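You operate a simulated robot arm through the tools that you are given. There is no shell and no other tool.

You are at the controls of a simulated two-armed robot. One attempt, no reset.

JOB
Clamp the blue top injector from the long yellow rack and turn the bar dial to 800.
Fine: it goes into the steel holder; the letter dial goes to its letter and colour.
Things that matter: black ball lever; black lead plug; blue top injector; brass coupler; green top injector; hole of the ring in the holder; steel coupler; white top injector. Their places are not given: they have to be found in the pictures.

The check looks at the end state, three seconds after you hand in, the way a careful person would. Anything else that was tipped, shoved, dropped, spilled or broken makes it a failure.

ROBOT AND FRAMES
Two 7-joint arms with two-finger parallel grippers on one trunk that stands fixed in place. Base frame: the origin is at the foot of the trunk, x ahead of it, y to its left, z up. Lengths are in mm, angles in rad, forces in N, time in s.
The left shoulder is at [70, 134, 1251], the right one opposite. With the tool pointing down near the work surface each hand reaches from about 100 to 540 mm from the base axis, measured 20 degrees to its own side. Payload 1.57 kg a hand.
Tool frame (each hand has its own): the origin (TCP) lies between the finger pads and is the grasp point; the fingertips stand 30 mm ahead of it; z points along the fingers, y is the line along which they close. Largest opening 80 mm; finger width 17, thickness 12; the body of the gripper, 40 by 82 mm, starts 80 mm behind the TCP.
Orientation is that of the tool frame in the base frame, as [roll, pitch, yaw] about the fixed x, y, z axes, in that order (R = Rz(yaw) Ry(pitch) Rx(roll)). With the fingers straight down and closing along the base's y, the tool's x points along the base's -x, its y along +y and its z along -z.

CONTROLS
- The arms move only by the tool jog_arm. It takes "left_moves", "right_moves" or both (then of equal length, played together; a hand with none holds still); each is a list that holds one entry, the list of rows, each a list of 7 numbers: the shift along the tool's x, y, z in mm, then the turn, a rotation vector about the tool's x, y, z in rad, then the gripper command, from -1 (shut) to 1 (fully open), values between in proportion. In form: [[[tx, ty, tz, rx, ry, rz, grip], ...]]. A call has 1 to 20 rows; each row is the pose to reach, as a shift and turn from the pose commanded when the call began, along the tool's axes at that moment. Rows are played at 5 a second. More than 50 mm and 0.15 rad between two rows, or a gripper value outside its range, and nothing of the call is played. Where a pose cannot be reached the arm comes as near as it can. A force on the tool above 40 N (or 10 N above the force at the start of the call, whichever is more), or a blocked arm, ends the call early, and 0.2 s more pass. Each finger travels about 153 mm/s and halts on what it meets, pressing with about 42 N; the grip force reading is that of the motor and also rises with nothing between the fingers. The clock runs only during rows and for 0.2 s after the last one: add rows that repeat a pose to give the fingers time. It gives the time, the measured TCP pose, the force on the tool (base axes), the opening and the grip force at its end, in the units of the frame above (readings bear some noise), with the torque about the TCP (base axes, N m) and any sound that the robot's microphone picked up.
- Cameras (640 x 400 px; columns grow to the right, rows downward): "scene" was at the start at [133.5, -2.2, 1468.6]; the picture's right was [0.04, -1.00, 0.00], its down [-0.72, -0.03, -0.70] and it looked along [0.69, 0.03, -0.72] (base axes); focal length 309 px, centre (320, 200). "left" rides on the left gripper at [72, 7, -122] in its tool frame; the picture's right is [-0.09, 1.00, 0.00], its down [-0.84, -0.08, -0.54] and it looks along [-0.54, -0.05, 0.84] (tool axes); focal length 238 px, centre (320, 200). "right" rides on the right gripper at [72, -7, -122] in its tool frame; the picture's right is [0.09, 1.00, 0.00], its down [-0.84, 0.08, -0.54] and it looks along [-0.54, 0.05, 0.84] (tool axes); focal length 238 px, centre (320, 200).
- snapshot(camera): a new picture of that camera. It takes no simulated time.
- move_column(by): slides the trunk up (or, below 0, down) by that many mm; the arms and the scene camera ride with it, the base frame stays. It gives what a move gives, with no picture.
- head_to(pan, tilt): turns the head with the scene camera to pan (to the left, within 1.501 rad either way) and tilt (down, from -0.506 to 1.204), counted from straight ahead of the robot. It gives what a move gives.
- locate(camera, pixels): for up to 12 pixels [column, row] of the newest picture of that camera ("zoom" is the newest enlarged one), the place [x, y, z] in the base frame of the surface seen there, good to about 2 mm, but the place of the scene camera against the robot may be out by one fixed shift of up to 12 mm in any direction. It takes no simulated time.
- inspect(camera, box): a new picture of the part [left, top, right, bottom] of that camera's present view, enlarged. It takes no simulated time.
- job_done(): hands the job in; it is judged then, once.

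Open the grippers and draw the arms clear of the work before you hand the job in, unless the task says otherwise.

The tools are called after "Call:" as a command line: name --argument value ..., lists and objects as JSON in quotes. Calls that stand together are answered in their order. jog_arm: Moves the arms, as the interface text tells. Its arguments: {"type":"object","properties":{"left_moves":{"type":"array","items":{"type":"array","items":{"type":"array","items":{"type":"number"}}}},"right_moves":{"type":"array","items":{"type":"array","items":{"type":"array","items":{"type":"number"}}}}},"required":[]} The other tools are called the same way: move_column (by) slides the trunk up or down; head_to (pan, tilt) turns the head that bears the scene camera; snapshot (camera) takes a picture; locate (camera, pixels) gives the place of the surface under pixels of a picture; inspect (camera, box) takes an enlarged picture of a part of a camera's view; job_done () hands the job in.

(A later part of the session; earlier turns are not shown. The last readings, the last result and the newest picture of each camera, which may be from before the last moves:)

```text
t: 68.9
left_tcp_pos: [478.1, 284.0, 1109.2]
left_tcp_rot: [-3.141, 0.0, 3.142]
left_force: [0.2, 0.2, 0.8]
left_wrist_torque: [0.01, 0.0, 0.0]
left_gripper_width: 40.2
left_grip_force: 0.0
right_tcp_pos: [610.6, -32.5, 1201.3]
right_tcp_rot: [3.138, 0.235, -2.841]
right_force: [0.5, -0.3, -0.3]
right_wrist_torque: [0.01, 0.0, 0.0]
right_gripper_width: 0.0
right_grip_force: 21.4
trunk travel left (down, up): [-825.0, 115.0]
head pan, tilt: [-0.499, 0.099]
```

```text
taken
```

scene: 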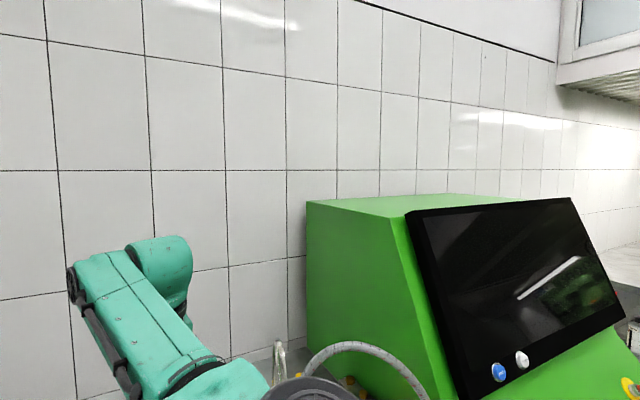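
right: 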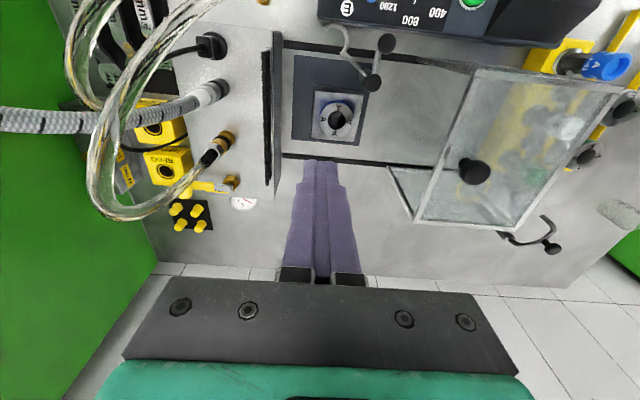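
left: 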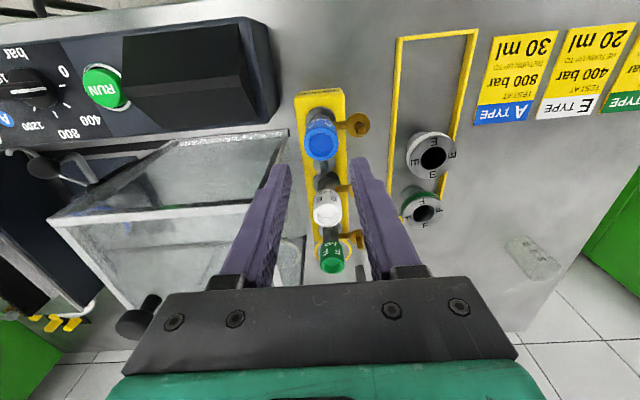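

The arm is nearly straight with the upper arm turned inward. I try the opposite direction: toward (560,-140,1260), heading 0, which stays above and left of the hoses.

Call:
jog_arm --right_moves '[[[10, -14, -13, 0.012, 0, 0.049, -1], [21, -29, -26, 0.023, 0, 0.097, -1], [32, -44, -38, 0.035, 0, 0.146, -1], [42, -58, -51, 0.047, 0, 0.195, -1], [53, -73, -64, 0.058, 0, 0.243, -1], [63, -87, -77, 0.07, 0, 0.292, -1], [63, -87, -77, 0.07, 0, 0.292, -1]]]'

Call:
head_to --pan -0.4 --tilt 0.5

Call:
snapshot --camera "scene"

```text
t: 70.5
left_tcp_pos: [479.6, 286.1, 1107.7]
left_tcp_rot: [-3.141, -0.002, 3.14]
left_force: [0.6, 0.1, -0.5]
left_wrist_torque: [0.02, 0.04, -0.01]
left_gripper_width: 40.1
left_grip_force: 0.1
right_tcp_pos: [581.7, -95.0, 1299.7]
right_tcp_rot: [3.128, 0.239, -3.001]
right_force: [0.0, 1.0, -0.6]
right_wrist_torque: [-0.03, 0.02, 0.0]
right_gripper_width: 0.2
right_grip_force: 21.8
right hand out of reach, approached as far as the arm can: row 1, 2, 3, 4, 5, 6, 7
trunk travel left (down, up): [-825.0, 115.0]
head pan, tilt: [-0.499, 0.099]
```

```text
t: 71.3
left_tcp_pos: [476.5, 283.1, 1109.5]
left_tcp_rot: [-3.14, 0.0, -3.141]
left_force: [0.3, 0.3, 0.3]
left_wrist_torque: [0.02, 0.02, 0.02]
left_gripper_width: 39.8
left_grip_force: 0.1
right_tcp_pos: [580.1, -97.2, 1300.8]
right_tcp_rot: [3.131, 0.243, -3.004]
right_force: [-0.2, 0.2, -0.6]
right_wrist_torque: [0.0, 0.0, 0.02]
right_gripper_width: 0.0
right_grip_force: 21.8
trunk travel left (down, up): [-825.0, 115.0]
head pan, tilt: [-0.4, 0.499]
```

```text
taken
```

scene: 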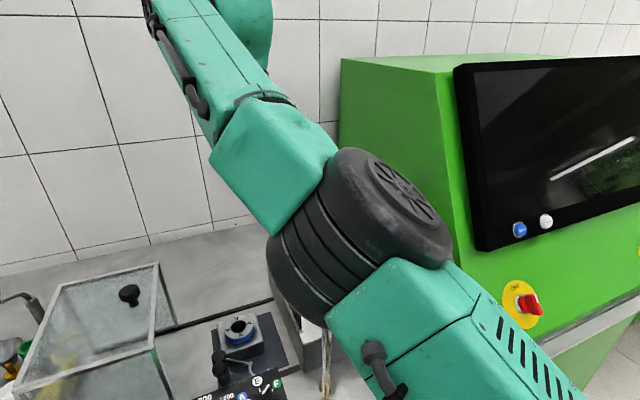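

The elbow disc now faces right and up, so bending should carry the hand up, left and back. I ask for that: about (480,-20,1380), free space.

Call:
jog_arm --right_moves '[[[11, 15, -16, 0, 0, 0, -1], [22, 31, -33, 0, 0, 0, -1], [33, 46, -49, 0, 0, 0, -1], [44, 62, -66, 0, 0, 0, -1], [55, 77, -82, 0, 0, 0, -1], [66, 93, -99, 0, 0, 0, -1], [66, 93, -99, 0, 0, 0, -1]]]'

Call:
snapshot --camera "scene"

```text
t: 72.9
left_tcp_pos: [477.0, 283.8, 1108.8]
left_tcp_rot: [-3.141, -0.002, 3.141]
left_force: [-1.1, 0.3, 0.3]
left_wrist_torque: [0.02, 0.01, -0.02]
left_gripper_width: 40.2
left_grip_force: 0.0
right_tcp_pos: [509.8, -40.0, 1387.0]
right_tcp_rot: [3.122, 0.235, -3.019]
right_force: [-0.1, 0.3, 0.4]
right_wrist_torque: [-0.01, 0.0, -0.02]
right_gripper_width: 0.0
right_grip_force: 21.1
right hand out of reach, approached as far as the arm can: row 1, 2, 3, 4, 5, 6, 7
trunk travel left (down, up): [-825.0, 115.0]
head pan, tilt: [-0.4, 0.499]
```

```text
taken
```

scene: 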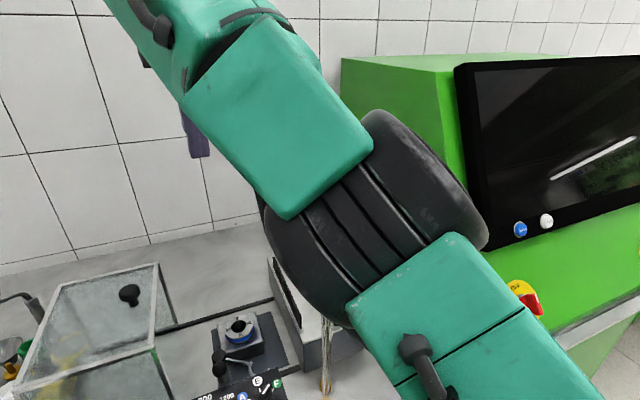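

Comparing both arms' elbow discs, flexion here should carry the hand downward (elbow-up). I command it down and slightly back, toward (470,-60,1237).

Call:
jog_arm --right_moves '[[[9, -2, 17, 0, 0, 0, -1], [19, -4, 34, 0, 0, 0, -1], [28, -6, 51, 0, 0, 0, -1], [38, -8, 68, 0, 0, 0, -1], [47, -9, 85, 0, 0, 0, -1], [57, -11, 102, 0, 0, 0, -1], [66, -13, 119, 0, 0, 0, -1], [76, -15, 136, 0, 0, 0, -1], [76, -15, 136, 0, 0, 0, -1]]]'

Call:
snapshot --camera "scene"

```text
t: 74.9
left_tcp_pos: [478.2, 284.5, 1108.0]
left_tcp_rot: [3.141, -0.002, 3.141]
left_force: [0.5, 0.4, 0.6]
left_wrist_torque: [-0.03, 0.03, 0.03]
left_gripper_width: 40.0
left_grip_force: 0.0
right_tcp_pos: [569.4, -38.6, 1300.8]
right_tcp_rot: [3.13, 0.241, -3.002]
right_force: [-0.3, -1.0, 0.5]
right_wrist_torque: [0.0, -0.01, 0.0]
right_gripper_width: 0.0
right_grip_force: 21.4
right hand out of reach, approached as far as the arm can: row 1, 2, 3, 4, 5, 6, 7, 8, 9
trunk travel left (down, up): [-825.0, 115.0]
head pan, tilt: [-0.4, 0.499]
```

```text
taken
```

scene: 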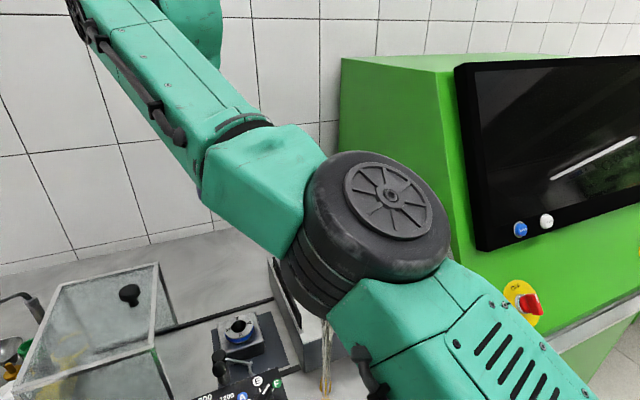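

Still straight, with the elbow axis swinging as the hand rises. I raise the hand again and roll the tool to point left, which should rotate the elbow axis further so that flexion becomes left-downward.

Call:
jog_arm --right_moves '[[[5, 1, -13, -0.12, -0.017, 0.03, -1], [9, 2, -25, -0.24, -0.035, 0.059, -1], [14, 3, -38, -0.361, -0.052, 0.089, -1], [18, 4, -51, -0.481, -0.07, 0.118, -1], [23, 5, -64, -0.601, -0.087, 0.148, -1], [27, 6, -76, -0.721, -0.104, 0.177, -1], [32, 7, -89, -0.842, -0.122, 0.207, -1], [36, 8, -102, -0.962, -0.139, 0.236, -1], [36, 8, -102, -0.962, -0.139, 0.236, -1]]]'

Call:
snapshot --camera "scene"

```text
t: 76.9
left_tcp_pos: [477.2, 282.4, 1109.1]
left_tcp_rot: [-3.141, -0.001, 3.141]
left_force: [0.5, -0.2, -0.3]
left_wrist_torque: [0.02, 0.02, -0.01]
left_gripper_width: 40.0
left_grip_force: 0.0
right_tcp_pos: [509.6, -45.9, 1392.4]
right_tcp_rot: [2.08, 0.239, 2.998]
right_force: [0.1, 0.0, -0.2]
right_wrist_torque: [0.0, 0.01, 0.03]
right_gripper_width: 0.1
right_grip_force: 21.4
right hand out of reach, approached as far as the arm can: row 1, 2, 3, 4, 5
trunk travel left (down, up): [-825.0, 115.0]
head pan, tilt: [-0.4, 0.499]
```

```text
taken
```

scene: 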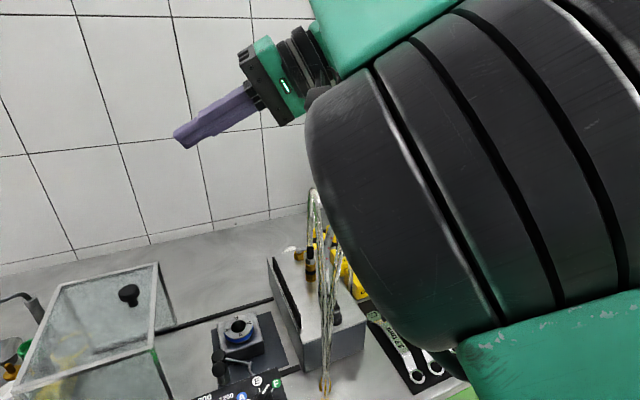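

The elbow has come up and bent; the later rows were reachable. I now lower the hand and move it back while rolling the tool partly toward vertical, staying reachable.

Call:
jog_arm --right_moves '[[[15, -12, 5, 0.058, 0.008, -0.014, -1], [31, -24, 9, 0.115, 0.016, -0.029, -1], [46, -36, 14, 0.173, 0.024, -0.043, -1], [61, -48, 19, 0.23, 0.032, -0.058, -1], [77, -60, 24, 0.288, 0.04, -0.072, -1], [77, -60, 24, 0.288, 0.04, -0.072, -1]]]'

Call:
head_to --pan -0.7 --tilt 0.3

Call:
snapshot --camera "scene"

```text
t: 78.3
left_tcp_pos: [478.4, 285.0, 1108.2]
left_tcp_rot: [3.141, 0.001, -3.141]
left_force: [0.7, -0.5, 0.4]
left_wrist_torque: [-0.04, 0.0, 0.02]
left_gripper_width: 39.9
left_grip_force: 0.0
right_tcp_pos: [494.1, -97.9, 1335.9]
right_tcp_rot: [2.392, 0.272, 3.083]
right_force: [-0.6, 0.2, 0.4]
right_wrist_torque: [0.01, 0.05, 0.0]
right_gripper_width: 0.0
right_grip_force: 21.7
right hand out of reach, approached as far as the arm can: row 1, 2, 3, 4, 5, 6
trunk travel left (down, up): [-825.0, 115.0]
head pan, tilt: [-0.4, 0.499]
```

```text
t: 79.1
left_tcp_pos: [477.0, 283.6, 1109.4]
left_tcp_rot: [-3.141, 0.001, -3.142]
left_force: [-0.4, -0.2, 0.0]
left_wrist_torque: [0.03, 0.04, 0.0]
left_gripper_width: 39.9
left_grip_force: 0.1
right_tcp_pos: [494.4, -99.8, 1333.4]
right_tcp_rot: [2.393, 0.271, 3.08]
right_force: [0.5, 0.4, 0.3]
right_wrist_torque: [0.0, 0.01, -0.04]
right_gripper_width: 0.0
right_grip_force: 20.7
trunk travel left (down, up): [-825.0, 115.0]
head pan, tilt: [-0.7, 0.3]
```

```text
taken
```

scene: 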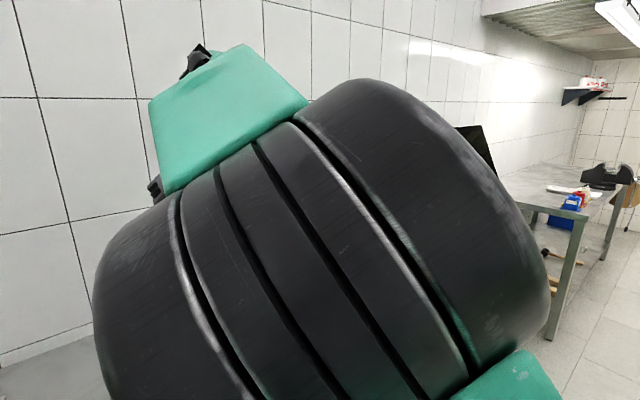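

The elbow is now close to the head camera and out of reach again. I try a pose natural for elbow-out: tool pointing left (heading ~1.3, tilt 1.2) at about (420,0,1250).

Call:
jog_arm --right_moves '[[[10, 3, 11, -0.03, -0.033, -0.12, -1], [20, 6, 22, -0.06, -0.066, -0.241, -1], [30, 9, 32, -0.089, -0.099, -0.361, -1], [40, 12, 43, -0.119, -0.132, -0.482, -1], [50, 15, 54, -0.149, -0.165, -0.602, -1], [60, 18, 65, -0.179, -0.197, -0.722, -1], [70, 21, 75, -0.209, -0.23, -0.843, -1], [79, 24, 86, -0.238, -0.263, -0.963, -1], [89, 27, 97, -0.268, -0.296, -1.084, -1], [99, 30, 108, -0.298, -0.329, -1.204, -1], [99, 30, 108, -0.298, -0.329, -1.204, -1]]]'

Call:
snapshot --camera "scene"

```text
t: 81.5
left_tcp_pos: [478.2, 283.7, 1109.8]
left_tcp_rot: [-3.141, 0.0, 3.141]
left_force: [0.4, 1.1, 0.3]
left_wrist_torque: [-0.04, 0.0, -0.01]
left_gripper_width: 40.0
left_grip_force: 0.1
right_tcp_pos: [466.1, -88.1, 1259.6]
right_tcp_rot: [-3.114, 1.213, -1.818]
right_force: [0.1, 0.7, -0.2]
right_wrist_torque: [0.01, -0.04, 0.02]
right_gripper_width: 0.0
right_grip_force: 21.6
right hand out of reach, approached as far as the arm can: row 1, 2, 3, 4, 5, 6, 7, 8, 9, 10, 11
trunk travel left (down, up): [-825.0, 115.0]
head pan, tilt: [-0.7, 0.3]
```

```text
taken
```

scene: 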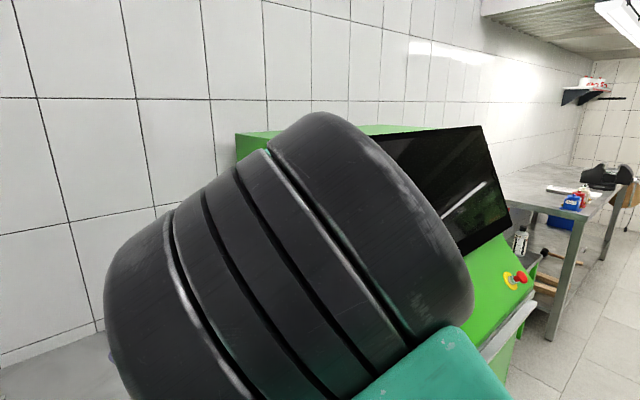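

The hand is at (466,-88,1260) with the desired orientation. I locate the elbow and take a lower-tilt view.

Call:
locate --camera "scene" --pixels '[[300, 250], [200, 300], [420, 300], [350, 150], [440, 370], [160, 330]]'

Call:
head_to --pan -0.7 --tilt 0.9

Call:
snapshot --camera "scene"

```text
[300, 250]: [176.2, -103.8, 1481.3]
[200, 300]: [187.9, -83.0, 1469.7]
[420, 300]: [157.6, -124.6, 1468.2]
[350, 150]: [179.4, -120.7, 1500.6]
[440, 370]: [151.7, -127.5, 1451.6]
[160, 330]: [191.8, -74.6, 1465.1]
```

```text
t: 82.5
left_tcp_pos: [477.5, 283.9, 1108.7]
left_tcp_rot: [-3.14, -0.002, 3.14]
left_force: [-1.0, 0.5, 0.1]
left_wrist_torque: [-0.03, -0.04, -0.01]
left_gripper_width: 40.0
left_grip_force: 0.1
right_tcp_pos: [466.3, -89.5, 1256.3]
right_tcp_rot: [-3.138, 1.21, -1.844]
right_force: [0.1, -0.2, 0.8]
right_wrist_torque: [0.01, 0.03, 0.03]
right_gripper_width: 0.0
right_grip_force: 21.3
trunk travel left (down, up): [-825.0, 115.0]
head pan, tilt: [-0.7, 0.901]
```

```text
taken
```

scene: 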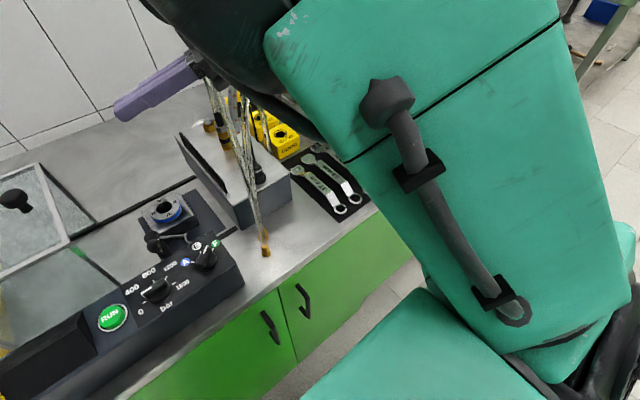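

The elbow sits high and inward (about (175,-115,1440)). I unwind the hand to heading 0, tilt 0.9 at about (500,-80,1200) and see how the elbow follows.

Call:
jog_arm --right_moves '[[[5, -3, 4, 0.113, 0.027, 0.064, -1], [9, -6, 7, 0.227, 0.053, 0.128, -1], [14, -9, 11, 0.34, 0.08, 0.193, -1], [18, -12, 15, 0.453, 0.106, 0.257, -1], [23, -15, 19, 0.567, 0.133, 0.321, -1], [27, -18, 22, 0.68, 0.159, 0.385, -1], [32, -21, 26, 0.793, 0.186, 0.449, -1], [37, -24, 30, 0.906, 0.212, 0.514, -1], [41, -27, 34, 1.02, 0.239, 0.578, -1], [46, -30, 37, 1.133, 0.265, 0.642, -1], [46, -30, 37, 1.133, 0.265, 0.642, -1]]]'

Call:
head_to --pan -0.4 --tilt 0.7

Call:
snapshot --camera "scene"

```text
t: 84.9
left_tcp_pos: [479.0, 284.0, 1108.3]
left_tcp_rot: [-3.142, -0.003, 3.142]
left_force: [0.5, 0.3, -0.9]
left_wrist_torque: [-0.01, 0.02, 0.01]
left_gripper_width: 40.1
left_grip_force: 0.0
right_tcp_pos: [448.0, -294.8, 1180.5]
right_tcp_rot: [-3.109, 0.898, -3.109]
right_force: [-0.1, 0.6, -0.6]
right_wrist_torque: [0.01, -0.01, 0.0]
right_gripper_width: 0.0
right_grip_force: 21.6
right hand out of reach, approached as far as the arm can: row 1, 2, 3, 4, 5, 6, 7, 8, 9, 10, 11
trunk travel left (down, up): [-825.0, 115.0]
head pan, tilt: [-0.7, 0.901]
```

```text
t: 85.7
left_tcp_pos: [477.8, 283.2, 1108.7]
left_tcp_rot: [3.141, 0.0, -3.141]
left_force: [-0.6, -0.3, 0.2]
left_wrist_torque: [-0.01, 0.04, 0.04]
left_gripper_width: 40.2
left_grip_force: 0.1
right_tcp_pos: [448.0, -295.1, 1177.8]
right_tcp_rot: [-3.117, 0.894, -3.114]
right_force: [-0.9, 0.1, -0.2]
right_wrist_torque: [-0.01, 0.02, -0.02]
right_gripper_width: 0.0
right_grip_force: 21.0
trunk travel left (down, up): [-825.0, 115.0]
head pan, tilt: [-0.4, 0.7]
```

```text
taken
```

scene: 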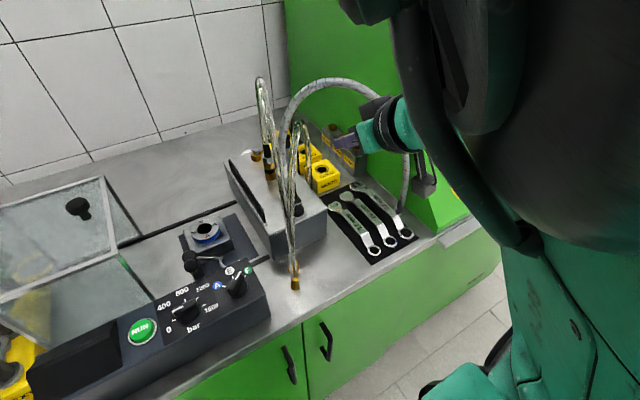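

The hand went to (448,-295,1178), to the right of the hoses. I inspect the hoses and everything around for any change before moving further.

Call:
inspect --camera "scene" --box '[200, 60, 460, 300]'

Call:
locate --camera "zoom" --pixels '[[150, 60], [230, 220], [233, 510], [250, 330], [345, 45], [430, 75], [350, 190], [420, 160], [460, 190], [500, 330]]'

Call:
snapshot --camera "right"

```text
1.67 times, centred on (330, 180) of scene
```

zoom: 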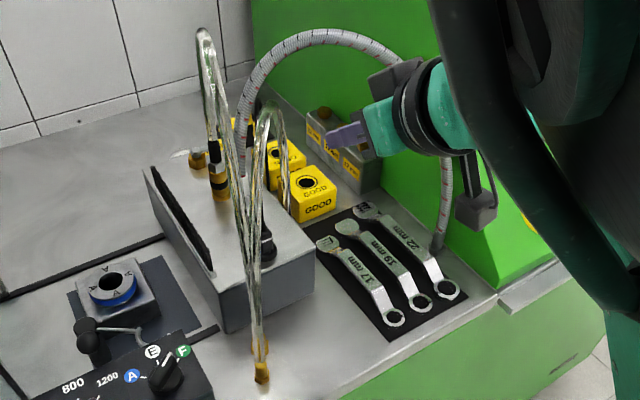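

```text
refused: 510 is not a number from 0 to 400
```

```text
taken
```

right: 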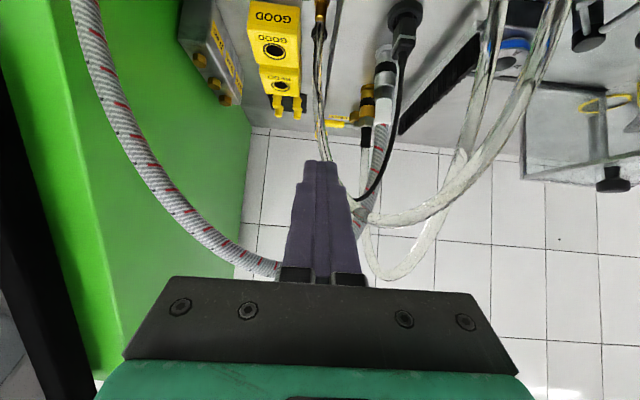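

Nothing looks displaced. I raise the right hand straight up in small steps (40 mm) and watch whether it follows exactly.

Call:
jog_arm --right_moves '[[[-10, 0, -8, 0, 0, 0, -1], [-21, 0, -17, 0, 0, 0, -1], [-31, 0, -25, 0, 0, 0, -1], [-31, 0, -25, 0, 0, 0, -1]]]'

```text
t: 86.7
left_tcp_pos: [478.5, 284.5, 1108.9]
left_tcp_rot: [3.141, -0.001, -3.141]
left_force: [0.3, -0.3, -0.8]
left_wrist_torque: [0.02, 0.02, 0.0]
left_gripper_width: 39.7
left_grip_force: 0.0
right_tcp_pos: [460.5, -310.9, 1213.8]
right_tcp_rot: [-3.11, 0.895, -3.108]
right_force: [-0.2, -0.7, 0.2]
right_wrist_torque: [0.01, -0.01, 0.02]
right_gripper_width: 0.0
right_grip_force: 21.4
right hand out of reach, approached as far as the arm can: row 1, 2, 3, 4
trunk travel left (down, up): [-825.0, 115.0]
head pan, tilt: [-0.4, 0.7]
```

Holding this heading pushes the hand sideways. I relax the wrist by turning the heading right by 0.5 rad while rising and backing a little, away from the braided hose (x≈527).

Call:
jog_arm --right_moves '[[[-6, 0, -12, 0.098, 0, 0.078, -1], [-13, 0, -23, 0.195, 0, 0.157, -1], [-20, 0, -35, 0.293, 0, 0.235, -1], [-26, 0, -47, 0.39, 0, 0.313, -1], [-26, 0, -47, 0.39, 0, 0.313, -1]]]'

Call:
snapshot --camera "scene"

```text
t: 87.9
left_tcp_pos: [476.8, 285.2, 1109.8]
left_tcp_rot: [3.141, -0.001, -3.14]
left_force: [0.0, 0.4, -0.5]
left_wrist_torque: [-0.01, -0.01, 0.02]
left_gripper_width: 40.0
left_grip_force: 0.1
right_tcp_pos: [468.7, -398.5, 1249.2]
right_tcp_rot: [-3.118, 0.906, 2.669]
right_force: [-0.9, -0.3, 0.4]
right_wrist_torque: [-0.03, 0.05, -0.05]
right_gripper_width: 0.0
right_grip_force: 21.3
right hand out of reach, approached as far as the arm can: row 1, 2, 3, 4, 5
trunk travel left (down, up): [-825.0, 115.0]
head pan, tilt: [-0.4, 0.7]
```

```text
taken
```

scene: 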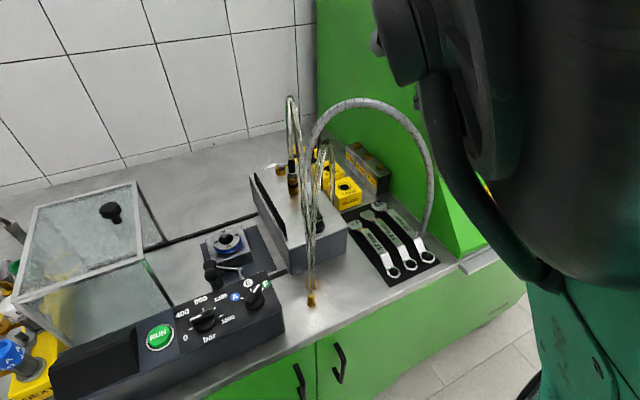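

The hand turned as a whole arm to the right. I measure where the elbow is now and check the relation to the head.

Call:
locate --camera "scene" --pixels '[[400, 30], [480, 120], [560, 100], [600, 250], [520, 280], [470, 200], [580, 350], [228, 240], [312, 300], [165, 335]]'

Call:
head_to --pan -1.2 --tilt 0.3

Call:
snapshot --camera "scene"

Call:
snapshot --camera "left"

```text
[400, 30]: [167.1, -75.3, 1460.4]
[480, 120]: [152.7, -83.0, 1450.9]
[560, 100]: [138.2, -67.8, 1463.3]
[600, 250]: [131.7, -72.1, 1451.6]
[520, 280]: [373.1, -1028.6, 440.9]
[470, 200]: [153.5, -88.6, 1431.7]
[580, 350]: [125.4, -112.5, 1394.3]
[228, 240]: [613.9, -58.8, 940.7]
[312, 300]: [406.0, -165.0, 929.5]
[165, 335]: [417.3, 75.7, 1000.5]
```

```text
t: 89.1
left_tcp_pos: [477.3, 285.9, 1109.4]
left_tcp_rot: [3.141, 0.0, -3.141]
left_force: [1.1, -0.5, -0.5]
left_wrist_torque: [0.02, 0.03, 0.02]
left_gripper_width: 39.7
left_grip_force: 0.1
right_tcp_pos: [468.2, -397.2, 1249.6]
right_tcp_rot: [-3.116, 0.908, 2.671]
right_force: [-0.6, 0.1, 0.8]
right_wrist_torque: [-0.03, 0.02, -0.02]
right_gripper_width: 0.2
right_grip_force: 21.3
trunk travel left (down, up): [-825.0, 115.0]
head pan, tilt: [-1.201, 0.3]
```

```text
taken
```

scene: 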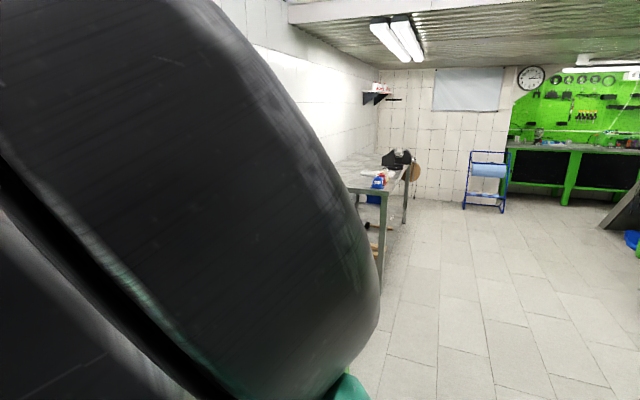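

```text
taken
```

left: 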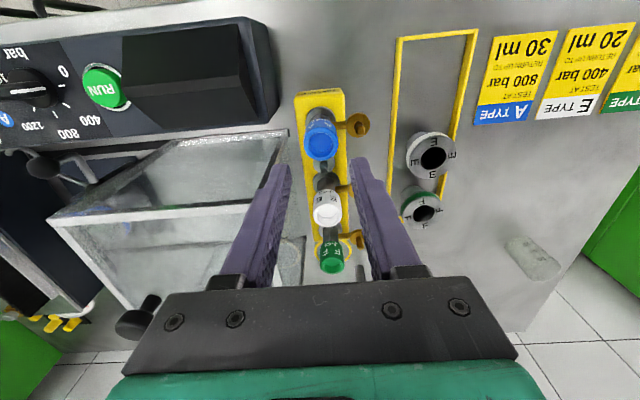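

The elbow is high against its inward limit, right beside the head. The braided hose is only ~40 mm ahead of the fingers, so first I raise the hand well above everything (z≈1400), where reconfiguring is safe.

Call:
jog_arm --right_moves '[[[-12, 0, -18, 0, 0, 0, -1], [-24, 0, -36, 0, 0, 0, -1], [-36, 0, -54, 0, 0, 0, -1], [-48, 0, -72, 0, 0, 0, -1], [-60, 0, -90, 0, 0, 0, -1], [-72, 0, -108, 0, 0, 0, -1], [-72, 0, -108, 0, 0, 0, -1]]]'

Call:
snapshot --camera "right"

```text
t: 90.7
left_tcp_pos: [477.8, 283.5, 1109.0]
left_tcp_rot: [3.141, -0.001, 3.141]
left_force: [0.5, -0.1, -0.4]
left_wrist_torque: [0.0, -0.01, 0.0]
left_gripper_width: 39.8
left_grip_force: 0.0
right_tcp_pos: [466.0, -414.7, 1375.1]
right_tcp_rot: [-3.115, 0.908, 2.669]
right_force: [-0.2, 1.1, -0.2]
right_wrist_torque: [0.01, 0.01, 0.02]
right_gripper_width: 0.0
right_grip_force: 21.0
right hand out of reach, approached as far as the arm can: row 1, 2, 3, 4, 5, 6, 7
trunk travel left (down, up): [-825.0, 115.0]
head pan, tilt: [-1.201, 0.3]
```

```text
taken
```

right: 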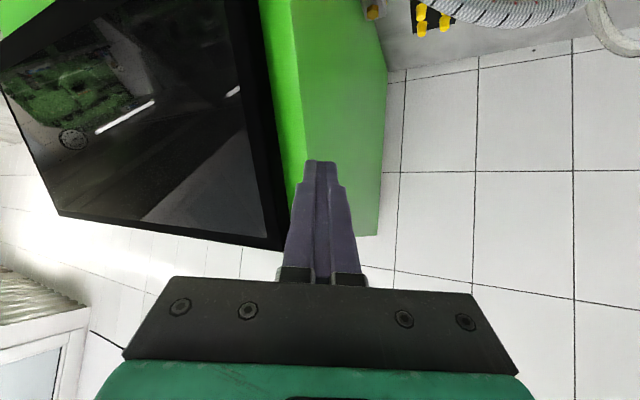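

At (466,-415,1375) the hand is above everything. I now turn it to tool-down with heading 0 while drawing it back to about (350,-350,1400).

Call:
jog_arm --right_moves '[[[8, 1, -15, -0.027, 0.111, -0.055, -1], [16, 1, -30, -0.054, 0.223, -0.11, -1], [23, 2, -45, -0.08, 0.334, -0.165, -1], [31, 3, -60, -0.107, 0.445, -0.22, -1], [39, 3, -75, -0.134, 0.557, -0.275, -1], [47, 4, -90, -0.161, 0.668, -0.329, -1], [54, 5, -105, -0.188, 0.779, -0.384, -1], [62, 5, -120, -0.2143, 0.8906, -0.4392, -1], [62, 5, -120, -0.2143, 0.8906, -0.4392, -1]]]'

Call:
snapshot --camera "scene"

```text
t: 92.7
left_tcp_pos: [476.2, 284.8, 1109.1]
left_tcp_rot: [3.14, 0.0, -3.141]
left_force: [0.0, -1.0, -0.2]
left_wrist_torque: [-0.02, 0.03, -0.05]
left_gripper_width: 40.0
left_grip_force: 0.1
right_tcp_pos: [349.4, -348.5, 1401.1]
right_tcp_rot: [-3.125, -0.006, 3.12]
right_force: [0.8, 0.4, 0.7]
right_wrist_torque: [-0.01, 0.01, 0.03]
right_gripper_width: 0.0
right_grip_force: 21.1
trunk travel left (down, up): [-825.0, 115.0]
head pan, tilt: [-1.201, 0.3]
```

```text
taken
```

scene: 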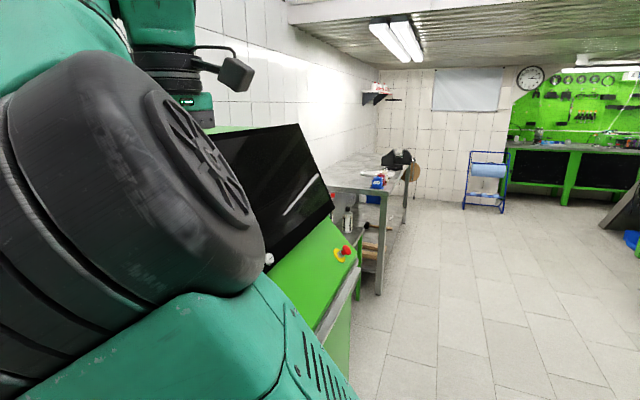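

That was fully reachable: tool-down at (349,-348,1401), elbow moving outward. I continue to (300,-280,1310).

Call:
jog_arm --right_moves '[[[8, 11, 15, 0, 0, 0, -1], [16, 22, 30, 0, 0, 0, -1], [25, 34, 45, 0, 0, 0, -1], [33, 45, 60, 0, 0, 0, -1], [41, 56, 75, 0, 0, 0, -1], [49, 68, 90, 0, 0, 0, -1], [49, 68, 90, 0, 0, 0, -1]]]'

Call:
snapshot --camera "scene"

```text
t: 94.3
left_tcp_pos: [477.9, 284.9, 1108.4]
left_tcp_rot: [-3.141, -0.001, -3.141]
left_force: [-0.5, 0.1, 0.7]
left_wrist_torque: [0.0, 0.0, 0.02]
left_gripper_width: 39.9
left_grip_force: 0.0
right_tcp_pos: [337.4, -316.3, 1325.6]
right_tcp_rot: [-3.129, -0.009, 3.121]
right_force: [-0.3, 0.2, 0.5]
right_wrist_torque: [-0.04, -0.01, 0.02]
right_gripper_width: 0.0
right_grip_force: 21.3
right hand out of reach, approached as far as the arm can: row 4, 5, 6, 7
trunk travel left (down, up): [-825.0, 115.0]
head pan, tilt: [-1.201, 0.3]
```

```text
taken
```

scene: 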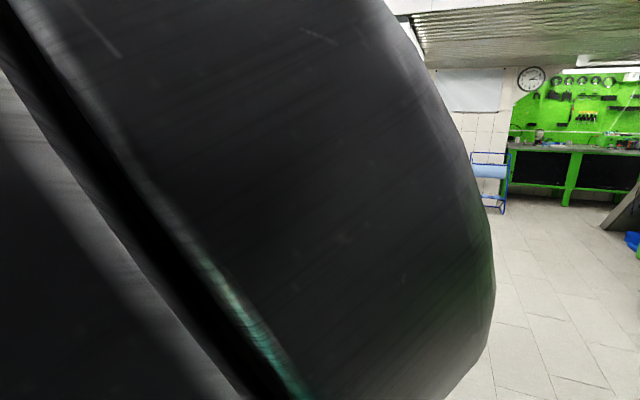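

Lowering drives the elbow inward again. I use a different idea: align the tool with the forearm and swing the elbow over the top. First step: raise to (518,-266,1492) pointing forward-right nearly horizontally, well above everything.

Call:
jog_arm --right_moves '[[[-14, 4, -20, 0.02, -0.125, 0.019, -1], [-28, 8, -40, 0.04, -0.25, 0.037, -1], [-42, 12, -58, 0.06, -0.375, 0.056, -1], [-56, 15, -74, 0.08, -0.5, 0.075, -1], [-70, 19, -88, 0.1, -0.625, 0.093, -1], [-84, 23, -100, 0.12, -0.75, 0.112, -1], [-98, 27, -110, 0.14, -0.875, 0.13, -1], [-112, 31, -120, 0.16, -1.0, 0.149, -1], [-126, 35, -130, 0.18, -1.125, 0.168, -1], [-140, 39, -140, 0.2, -1.25, 0.186, -1], [-154, 43, -148, 0.22, -1.375, 0.205, -1], [-168, 46, -157, 0.24, -1.5, 0.224, -1], [-181, 50, -166, 0.26, -1.625, 0.242, -1], [-181, 50, -166, 0.26, -1.625, 0.242, -1]]]'

Call:
snapshot --camera "scene"

```text
t: 97.3
left_tcp_pos: [478.8, 284.7, 1109.2]
left_tcp_rot: [-3.142, 0.001, -3.14]
left_force: [0.0, 0.5, 0.1]
left_wrist_torque: [-0.01, 0.03, -0.01]
left_gripper_width: 40.2
left_grip_force: 0.1
right_tcp_pos: [587.2, -317.3, 1477.7]
right_tcp_rot: [-0.242, 1.506, -0.582]
right_force: [-0.4, -0.3, 0.1]
right_wrist_torque: [0.02, 0.02, 0.01]
right_gripper_width: 0.0
right_grip_force: 21.4
right hand out of reach, approached as far as the arm can: row 1, 2, 3, 4, 5, 6, 7, 8, 9, 10, 11, 12, 13, 14
trunk travel left (down, up): [-825.0, 115.0]
head pan, tilt: [-1.201, 0.3]
```

```text
taken
```

scene: 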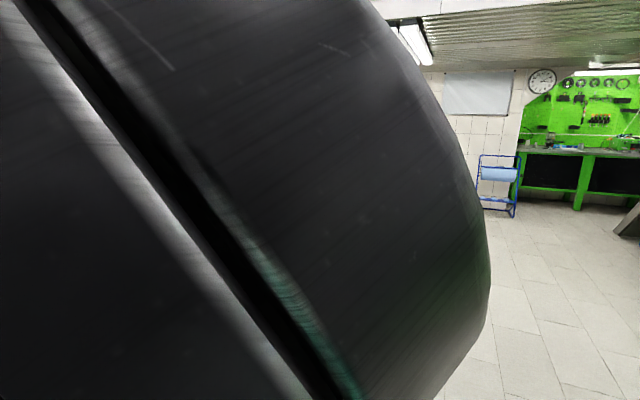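

The tool now points forward-right along the forearm at z≈1478. I swing the heading left to about +0.49 along the matching arc, ending near (505,-107,1507), to carry the elbow over the top.

Call:
jog_arm --right_moves '[[[-5, 21, -18, -0.104, -0.002, 0.007, -1], [-10, 43, -36, -0.207, -0.003, 0.013, -1], [-15, 64, -54, -0.31, -0.005, 0.02, -1], [-20, 85, -73, -0.414, -0.007, 0.026, -1], [-25, 106, -91, -0.518, -0.008, 0.033, -1], [-31, 128, -109, -0.621, -0.01, 0.039, -1], [-36, 149, -127, -0.725, -0.011, 0.046, -1], [-41, 170, -145, -0.828, -0.013, 0.052, -1], [-41, 170, -145, -0.828, -0.013, 0.052, -1]]]'

Call:
snapshot --camera "scene"

```text
t: 99.3
left_tcp_pos: [478.1, 283.3, 1109.9]
left_tcp_rot: [3.141, 0.0, -3.142]
left_force: [0.3, 0.3, 0.1]
left_wrist_torque: [0.03, -0.01, 0.02]
left_gripper_width: 39.8
left_grip_force: 0.1
right_tcp_pos: [581.6, -136.4, 1512.5]
right_tcp_rot: [-0.227, 1.507, 0.267]
right_force: [0.1, -0.2, -0.5]
right_wrist_torque: [0.01, -0.02, -0.02]
right_gripper_width: 0.0
right_grip_force: 21.0
right hand out of reach, approached as far as the arm can: row 1, 2, 3, 4, 5, 6, 7, 8, 9
trunk travel left (down, up): [-825.0, 115.0]
head pan, tilt: [-1.201, 0.3]
```

```text
taken
```

scene: 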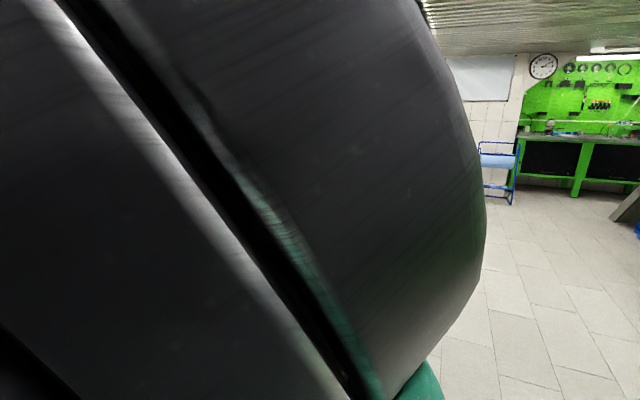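

The elbow is still high-inward, apparently against the upper-arm-roll limit, so the way back is the reverse path: straight arm, then low, where the elbow drops below. I extend to near-straight at (730,-40,1350), tilt 1.2, heading 0.2, in free air.

Call:
jog_arm --right_moves '[[[17, 2, 17, 0.029, 0.043, 0.006, -1], [34, 3, 33, 0.058, 0.086, 0.012, -1], [52, 5, 50, 0.087, 0.13, 0.018, -1], [69, 7, 66, 0.116, 0.173, 0.024, -1], [86, 8, 83, 0.145, 0.216, 0.03, -1], [103, 10, 99, 0.174, 0.259, 0.036, -1], [121, 12, 116, 0.203, 0.302, 0.042, -1], [138, 13, 132, 0.232, 0.346, 0.048, -1], [155, 15, 149, 0.261, 0.389, 0.054, -1], [172, 17, 165, 0.29, 0.432, 0.06, -1], [172, 17, 165, 0.29, 0.432, 0.06, -1]]]'

Call:
head_to --pan -0.4 --tilt 0.4

Call:
snapshot --camera "scene"

```text
t: 101.7
left_tcp_pos: [478.4, 284.9, 1108.8]
left_tcp_rot: [3.14, 0.0, 3.142]
left_force: [-0.1, 0.8, -0.3]
left_wrist_torque: [-0.01, -0.01, -0.02]
left_gripper_width: 39.8
left_grip_force: 0.0
right_tcp_pos: [751.7, -34.3, 1360.0]
right_tcp_rot: [-3.128, 1.203, -2.932]
right_force: [1.0, 1.1, 0.0]
right_wrist_torque: [0.02, -0.02, -0.02]
right_gripper_width: 0.1
right_grip_force: 21.4
right hand out of reach, approached as far as the arm can: row 1, 2, 3, 4, 5, 6, 7, 8, 9, 10, 11
trunk travel left (down, up): [-825.0, 115.0]
head pan, tilt: [-1.201, 0.3]
```

```text
t: 102.8
left_tcp_pos: [477.7, 283.0, 1109.0]
left_tcp_rot: [-3.141, 0.001, -3.14]
left_force: [-0.1, -0.4, 0.0]
left_wrist_torque: [0.02, -0.01, -0.03]
left_gripper_width: 40.1
left_grip_force: 0.1
right_tcp_pos: [751.0, -34.1, 1362.4]
right_tcp_rot: [-3.131, 1.203, -2.936]
right_force: [0.5, -0.3, 0.5]
right_wrist_torque: [0.01, -0.01, 0.03]
right_gripper_width: 0.0
right_grip_force: 20.6
trunk travel left (down, up): [-825.0, 115.0]
head pan, tilt: [-0.4, 0.4]
```

```text
taken
```

scene: 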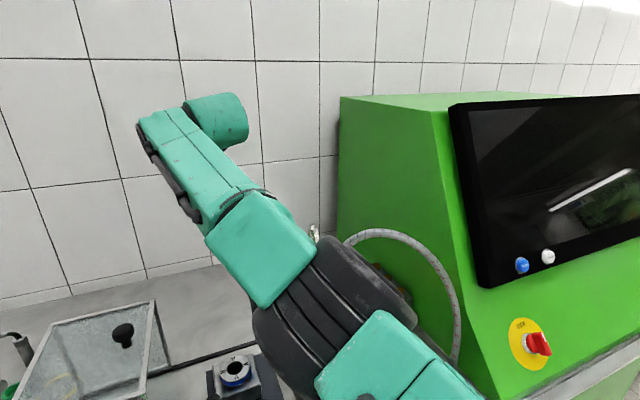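

Straight again at (751,-34,1361). I lower the hand in steps, expecting the elbow axis to turn left and the elbow to drop.

Call:
jog_arm --right_moves '[[[20, 1, 10, 0, 0, 0, -1], [40, 1, 20, 0, 0, 0, -1], [59, 2, 30, 0, 0, 0, -1], [79, 2, 40, 0, 0, 0, -1], [99, 3, 50, 0, 0, 0, -1], [119, 3, 60, 0, 0, 0, -1], [119, 3, 60, 0, 0, 0, -1]]]'

Call:
snapshot --camera "scene"

```text
t: 104.4
left_tcp_pos: [477.8, 284.8, 1109.6]
left_tcp_rot: [3.14, 0.0, -3.141]
left_force: [-0.5, -0.5, -0.2]
left_wrist_torque: [-0.02, 0.0, 0.03]
left_gripper_width: 40.1
left_grip_force: 0.1
right_tcp_pos: [779.9, -26.4, 1228.2]
right_tcp_rot: [-3.132, 1.204, -2.936]
right_force: [-0.1, -0.4, -0.6]
right_wrist_torque: [0.0, -0.02, -0.05]
right_gripper_width: 0.0
right_grip_force: 21.1
right hand out of reach, approached as far as the arm can: row 1, 2, 3, 4, 5, 6, 7
trunk travel left (down, up): [-825.0, 115.0]
head pan, tilt: [-0.4, 0.4]
```

```text
taken
```

scene: 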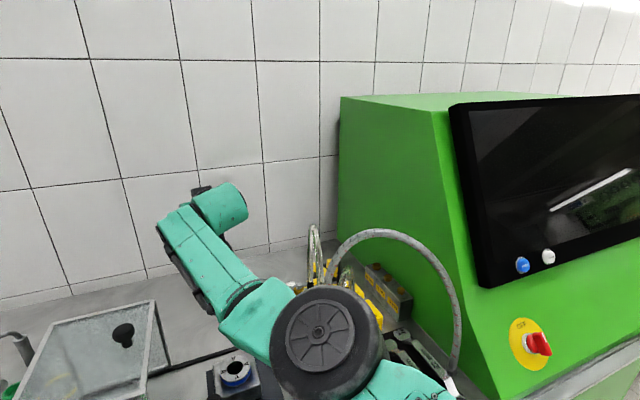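

The disc now faces up (elbow-in, straight). I lower the hand another 100 mm, clear of the hoses by ~40 mm.

Call:
jog_arm --right_moves '[[[18, 1, 8, 0, 0, 0, -1], [36, 2, 17, 0, 0, 0, -1], [55, 2, 25, 0, 0, 0, -1], [73, 3, 33, 0, 0, 0, -1], [91, 4, 42, 0, 0, 0, -1], [91, 4, 42, 0, 0, 0, -1]]]'

Call:
snapshot --camera "scene"

```text
t: 105.8
left_tcp_pos: [476.8, 286.0, 1107.8]
left_tcp_rot: [-3.139, 0.0, -3.141]
left_force: [-0.5, 0.8, -0.1]
left_wrist_torque: [-0.01, 0.04, -0.02]
left_gripper_width: 40.0
left_grip_force: 0.1
right_tcp_pos: [786.5, -20.5, 1128.8]
right_tcp_rot: [-3.138, 1.203, -2.941]
right_force: [0.4, 0.0, 0.2]
right_wrist_torque: [0.01, -0.02, 0.0]
right_gripper_width: 0.1
right_grip_force: 21.1
right hand out of reach, approached as far as the arm can: row 3, 4
trunk travel left (down, up): [-825.0, 115.0]
head pan, tilt: [-0.4, 0.4]
```

```text
taken
```

scene: 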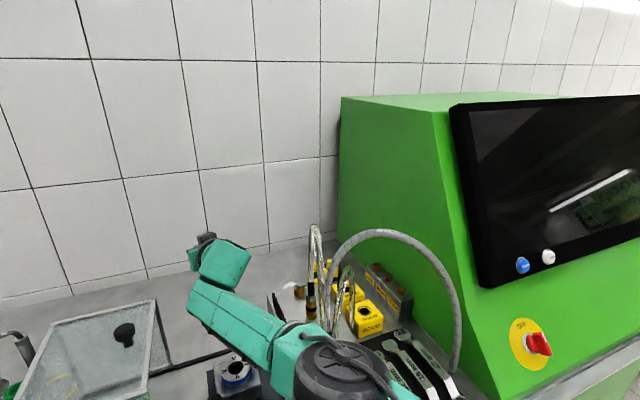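

The last rows were reachable again at (786,-20,1129). I retract carefully 45 mm along the heading and watch how the elbow bends.

Call:
jog_arm --right_moves '[[[5, 0, -13, 0, 0, 0, -1], [10, 0, -26, 0, 0, 0, -1], [15, 0, -39, 0, 0, 0, -1], [15, 0, -39, 0, 0, 0, -1]]]'

Call:
head_to --pan -0.5 --tilt 0.8

Call:
snapshot --camera "scene"

```text
t: 106.8
left_tcp_pos: [477.3, 284.2, 1109.2]
left_tcp_rot: [3.141, -0.001, -3.141]
left_force: [0.3, 0.1, 0.2]
left_wrist_torque: [0.0, 0.0, -0.01]
left_gripper_width: 39.9
left_grip_force: 0.0
right_tcp_pos: [745.7, -31.1, 1129.6]
right_tcp_rot: [-3.133, 1.205, -2.935]
right_force: [-0.2, 0.4, -0.5]
right_wrist_torque: [-0.02, 0.0, 0.03]
right_gripper_width: 0.0
right_grip_force: 21.4
trunk travel left (down, up): [-825.0, 115.0]
head pan, tilt: [-0.4, 0.4]
```

```text
t: 107.7
left_tcp_pos: [478.5, 285.4, 1109.4]
left_tcp_rot: [3.141, 0.001, -3.142]
left_force: [-0.9, 0.8, -0.6]
left_wrist_torque: [0.01, 0.01, 0.0]
left_gripper_width: 39.8
left_grip_force: 0.1
right_tcp_pos: [745.0, -30.2, 1129.1]
right_tcp_rot: [-3.13, 1.205, -2.934]
right_force: [-0.1, 0.6, 0.4]
right_wrist_torque: [0.01, -0.01, 0.01]
right_gripper_width: 0.0
right_grip_force: 21.0
trunk travel left (down, up): [-825.0, 115.0]
head pan, tilt: [-0.499, 0.799]
```

```text
taken
```

scene: 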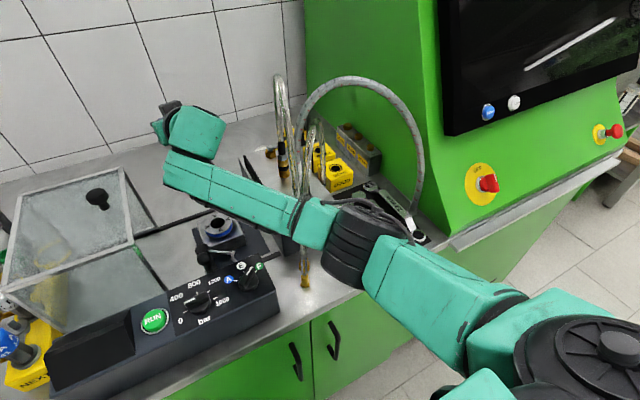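

The arm retracted cleanly and is elbow-out again. I check the elbow/forearm clearance to the hoses.

Call:
locate --camera "scene" --pixels '[[360, 225], [345, 265], [310, 225], [260, 205], [200, 180], [400, 270], [305, 150], [303, 255], [280, 130], [330, 200]]'

Call:
inspect --camera "scene" --box '[150, 60, 450, 300]'

```text
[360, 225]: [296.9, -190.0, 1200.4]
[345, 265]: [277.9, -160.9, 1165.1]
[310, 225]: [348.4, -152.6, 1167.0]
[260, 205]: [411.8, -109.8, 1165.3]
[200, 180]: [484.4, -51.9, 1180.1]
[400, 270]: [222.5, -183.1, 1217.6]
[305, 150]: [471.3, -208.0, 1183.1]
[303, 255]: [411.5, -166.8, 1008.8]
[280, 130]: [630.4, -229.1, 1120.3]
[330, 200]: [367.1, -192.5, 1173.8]
```

```text
1.67 times, centred on (300, 180) of scene
```

zoom: 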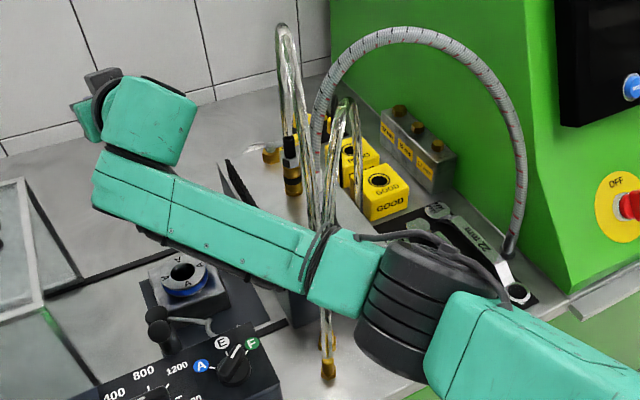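

Clearance is ~20 mm and the hoses are unchanged. I retract to (600,-50,1090), tilt 0.9, heading 0.15, a pose used safely before.

Call:
jog_arm --right_moves '[[[15, 2, -20, 0.008, 0.051, 0.005, -1], [30, 3, -41, 0.016, 0.102, 0.009, -1], [44, 5, -61, 0.025, 0.153, 0.014, -1], [59, 7, -82, 0.033, 0.203, 0.019, -1], [74, 9, -102, 0.041, 0.254, 0.023, -1], [89, 10, -122, 0.049, 0.305, 0.028, -1], [89, 10, -122, 0.049, 0.305, 0.028, -1]]]'

Call:
snapshot --camera "scene"

```text
t: 109.3
left_tcp_pos: [477.4, 283.8, 1108.1]
left_tcp_rot: [-3.14, -0.001, -3.142]
left_force: [0.3, 0.2, -0.2]
left_wrist_torque: [-0.03, -0.03, 0.0]
left_gripper_width: 39.9
left_grip_force: 0.0
right_tcp_pos: [601.0, -49.6, 1089.1]
right_tcp_rot: [-3.134, 0.899, -2.995]
right_force: [0.3, -0.1, -1.1]
right_wrist_torque: [0.02, -0.02, 0.0]
right_gripper_width: 0.2
right_grip_force: 21.1
trunk travel left (down, up): [-825.0, 115.0]
head pan, tilt: [-0.499, 0.799]
```

```text
taken
```

scene: 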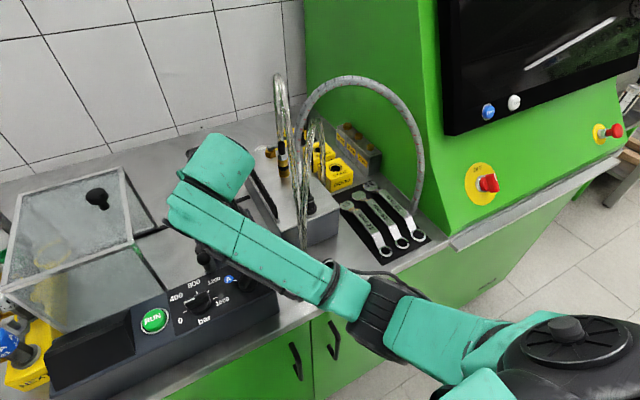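

The right arm is recovered at (601,-50,1089), elbow-out. I leave it within its safe region from now on. Next I measure the blue cap from the left camera at the current pose (477.5,284.5,1109).

Call:
inspect --camera "left" --box '[280, 80, 380, 180]'

Call:
locate --camera "zoom" --pixels '[[255, 260], [330, 260], [180, 262], [258, 215], [255, 315], [225, 230], [300, 235], [215, 290], [300, 295], [430, 170], [255, 175], [315, 380]]'

```text
4.00 times, centred on (330, 130) of left
```

zoom: 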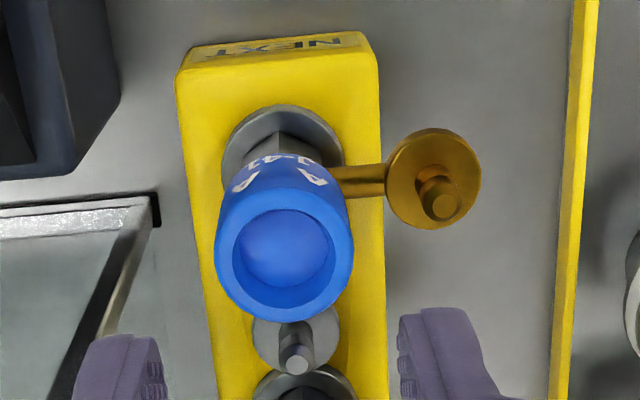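

```text
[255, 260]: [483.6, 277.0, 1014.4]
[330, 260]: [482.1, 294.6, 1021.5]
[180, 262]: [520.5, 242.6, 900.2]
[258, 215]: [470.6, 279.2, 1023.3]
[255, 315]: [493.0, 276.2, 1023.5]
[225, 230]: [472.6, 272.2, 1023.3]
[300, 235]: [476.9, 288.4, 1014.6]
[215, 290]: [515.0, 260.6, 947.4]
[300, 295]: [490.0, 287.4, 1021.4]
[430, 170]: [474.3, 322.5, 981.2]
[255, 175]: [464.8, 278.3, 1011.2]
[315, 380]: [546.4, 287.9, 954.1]
```

I locate the rim edges of the blue cap to get its centre.

Call:
locate --camera "zoom" --pixels '[[220, 256], [225, 256], [346, 252], [341, 254], [286, 316], [286, 312], [284, 196], [284, 202], [240, 300], [330, 300], [240, 212], [330, 208]]'

```text
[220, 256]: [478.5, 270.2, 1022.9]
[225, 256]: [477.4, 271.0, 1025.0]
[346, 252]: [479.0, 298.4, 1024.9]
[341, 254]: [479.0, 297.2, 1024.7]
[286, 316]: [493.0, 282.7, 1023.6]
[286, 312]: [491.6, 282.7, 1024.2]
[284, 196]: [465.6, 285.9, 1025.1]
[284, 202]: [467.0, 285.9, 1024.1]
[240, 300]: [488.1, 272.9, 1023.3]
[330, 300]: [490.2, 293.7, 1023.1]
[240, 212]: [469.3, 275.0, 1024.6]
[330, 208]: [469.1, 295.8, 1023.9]
```

The cap axis is at about (479.3,284.4), top z 1024. I lower the left hand to TCP z≈1029 (tips at 999, above the port nipples at 996) and close on the cap.

Call:
jog_arm --left_moves '[[[-1, 0, 16, 0, 0, 0, 0], [-2, 0, 32, 0, 0, 0, 0], [-2, 0, 48, 0, 0, 0, 0], [-2, 0, 64, 0, 0, 0, 0], [-2, 0, 80, 0, 0, 0, 0], [-2, 0, 80, 0, 0, 0, 0]]]'

Call:
snapshot --camera "left"

```text
t: 110.7
left_tcp_pos: [478.6, 284.3, 1027.9]
left_tcp_rot: [-3.141, 0.0, -3.141]
left_force: [-0.4, -1.3, 0.4]
left_wrist_torque: [0.0, 0.01, -0.03]
left_gripper_width: 40.0
left_grip_force: 0.1
right_tcp_pos: [601.0, -48.2, 1089.7]
right_tcp_rot: [-3.136, 0.897, -2.996]
right_force: [0.0, 0.3, 0.8]
right_wrist_torque: [-0.01, -0.02, -0.01]
right_gripper_width: 0.0
right_grip_force: 20.9
trunk travel left (down, up): [-825.0, 115.0]
head pan, tilt: [-0.499, 0.799]
```

```text
taken
```

left: 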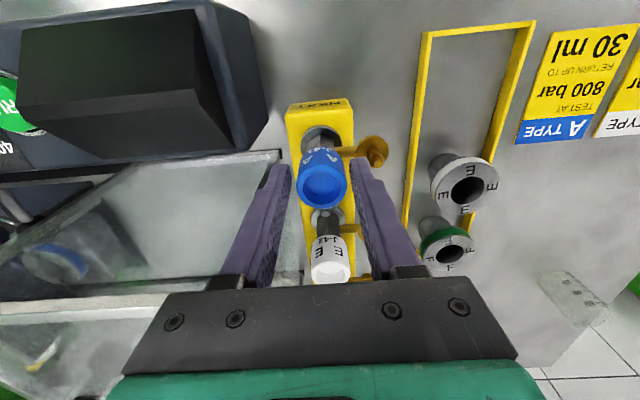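

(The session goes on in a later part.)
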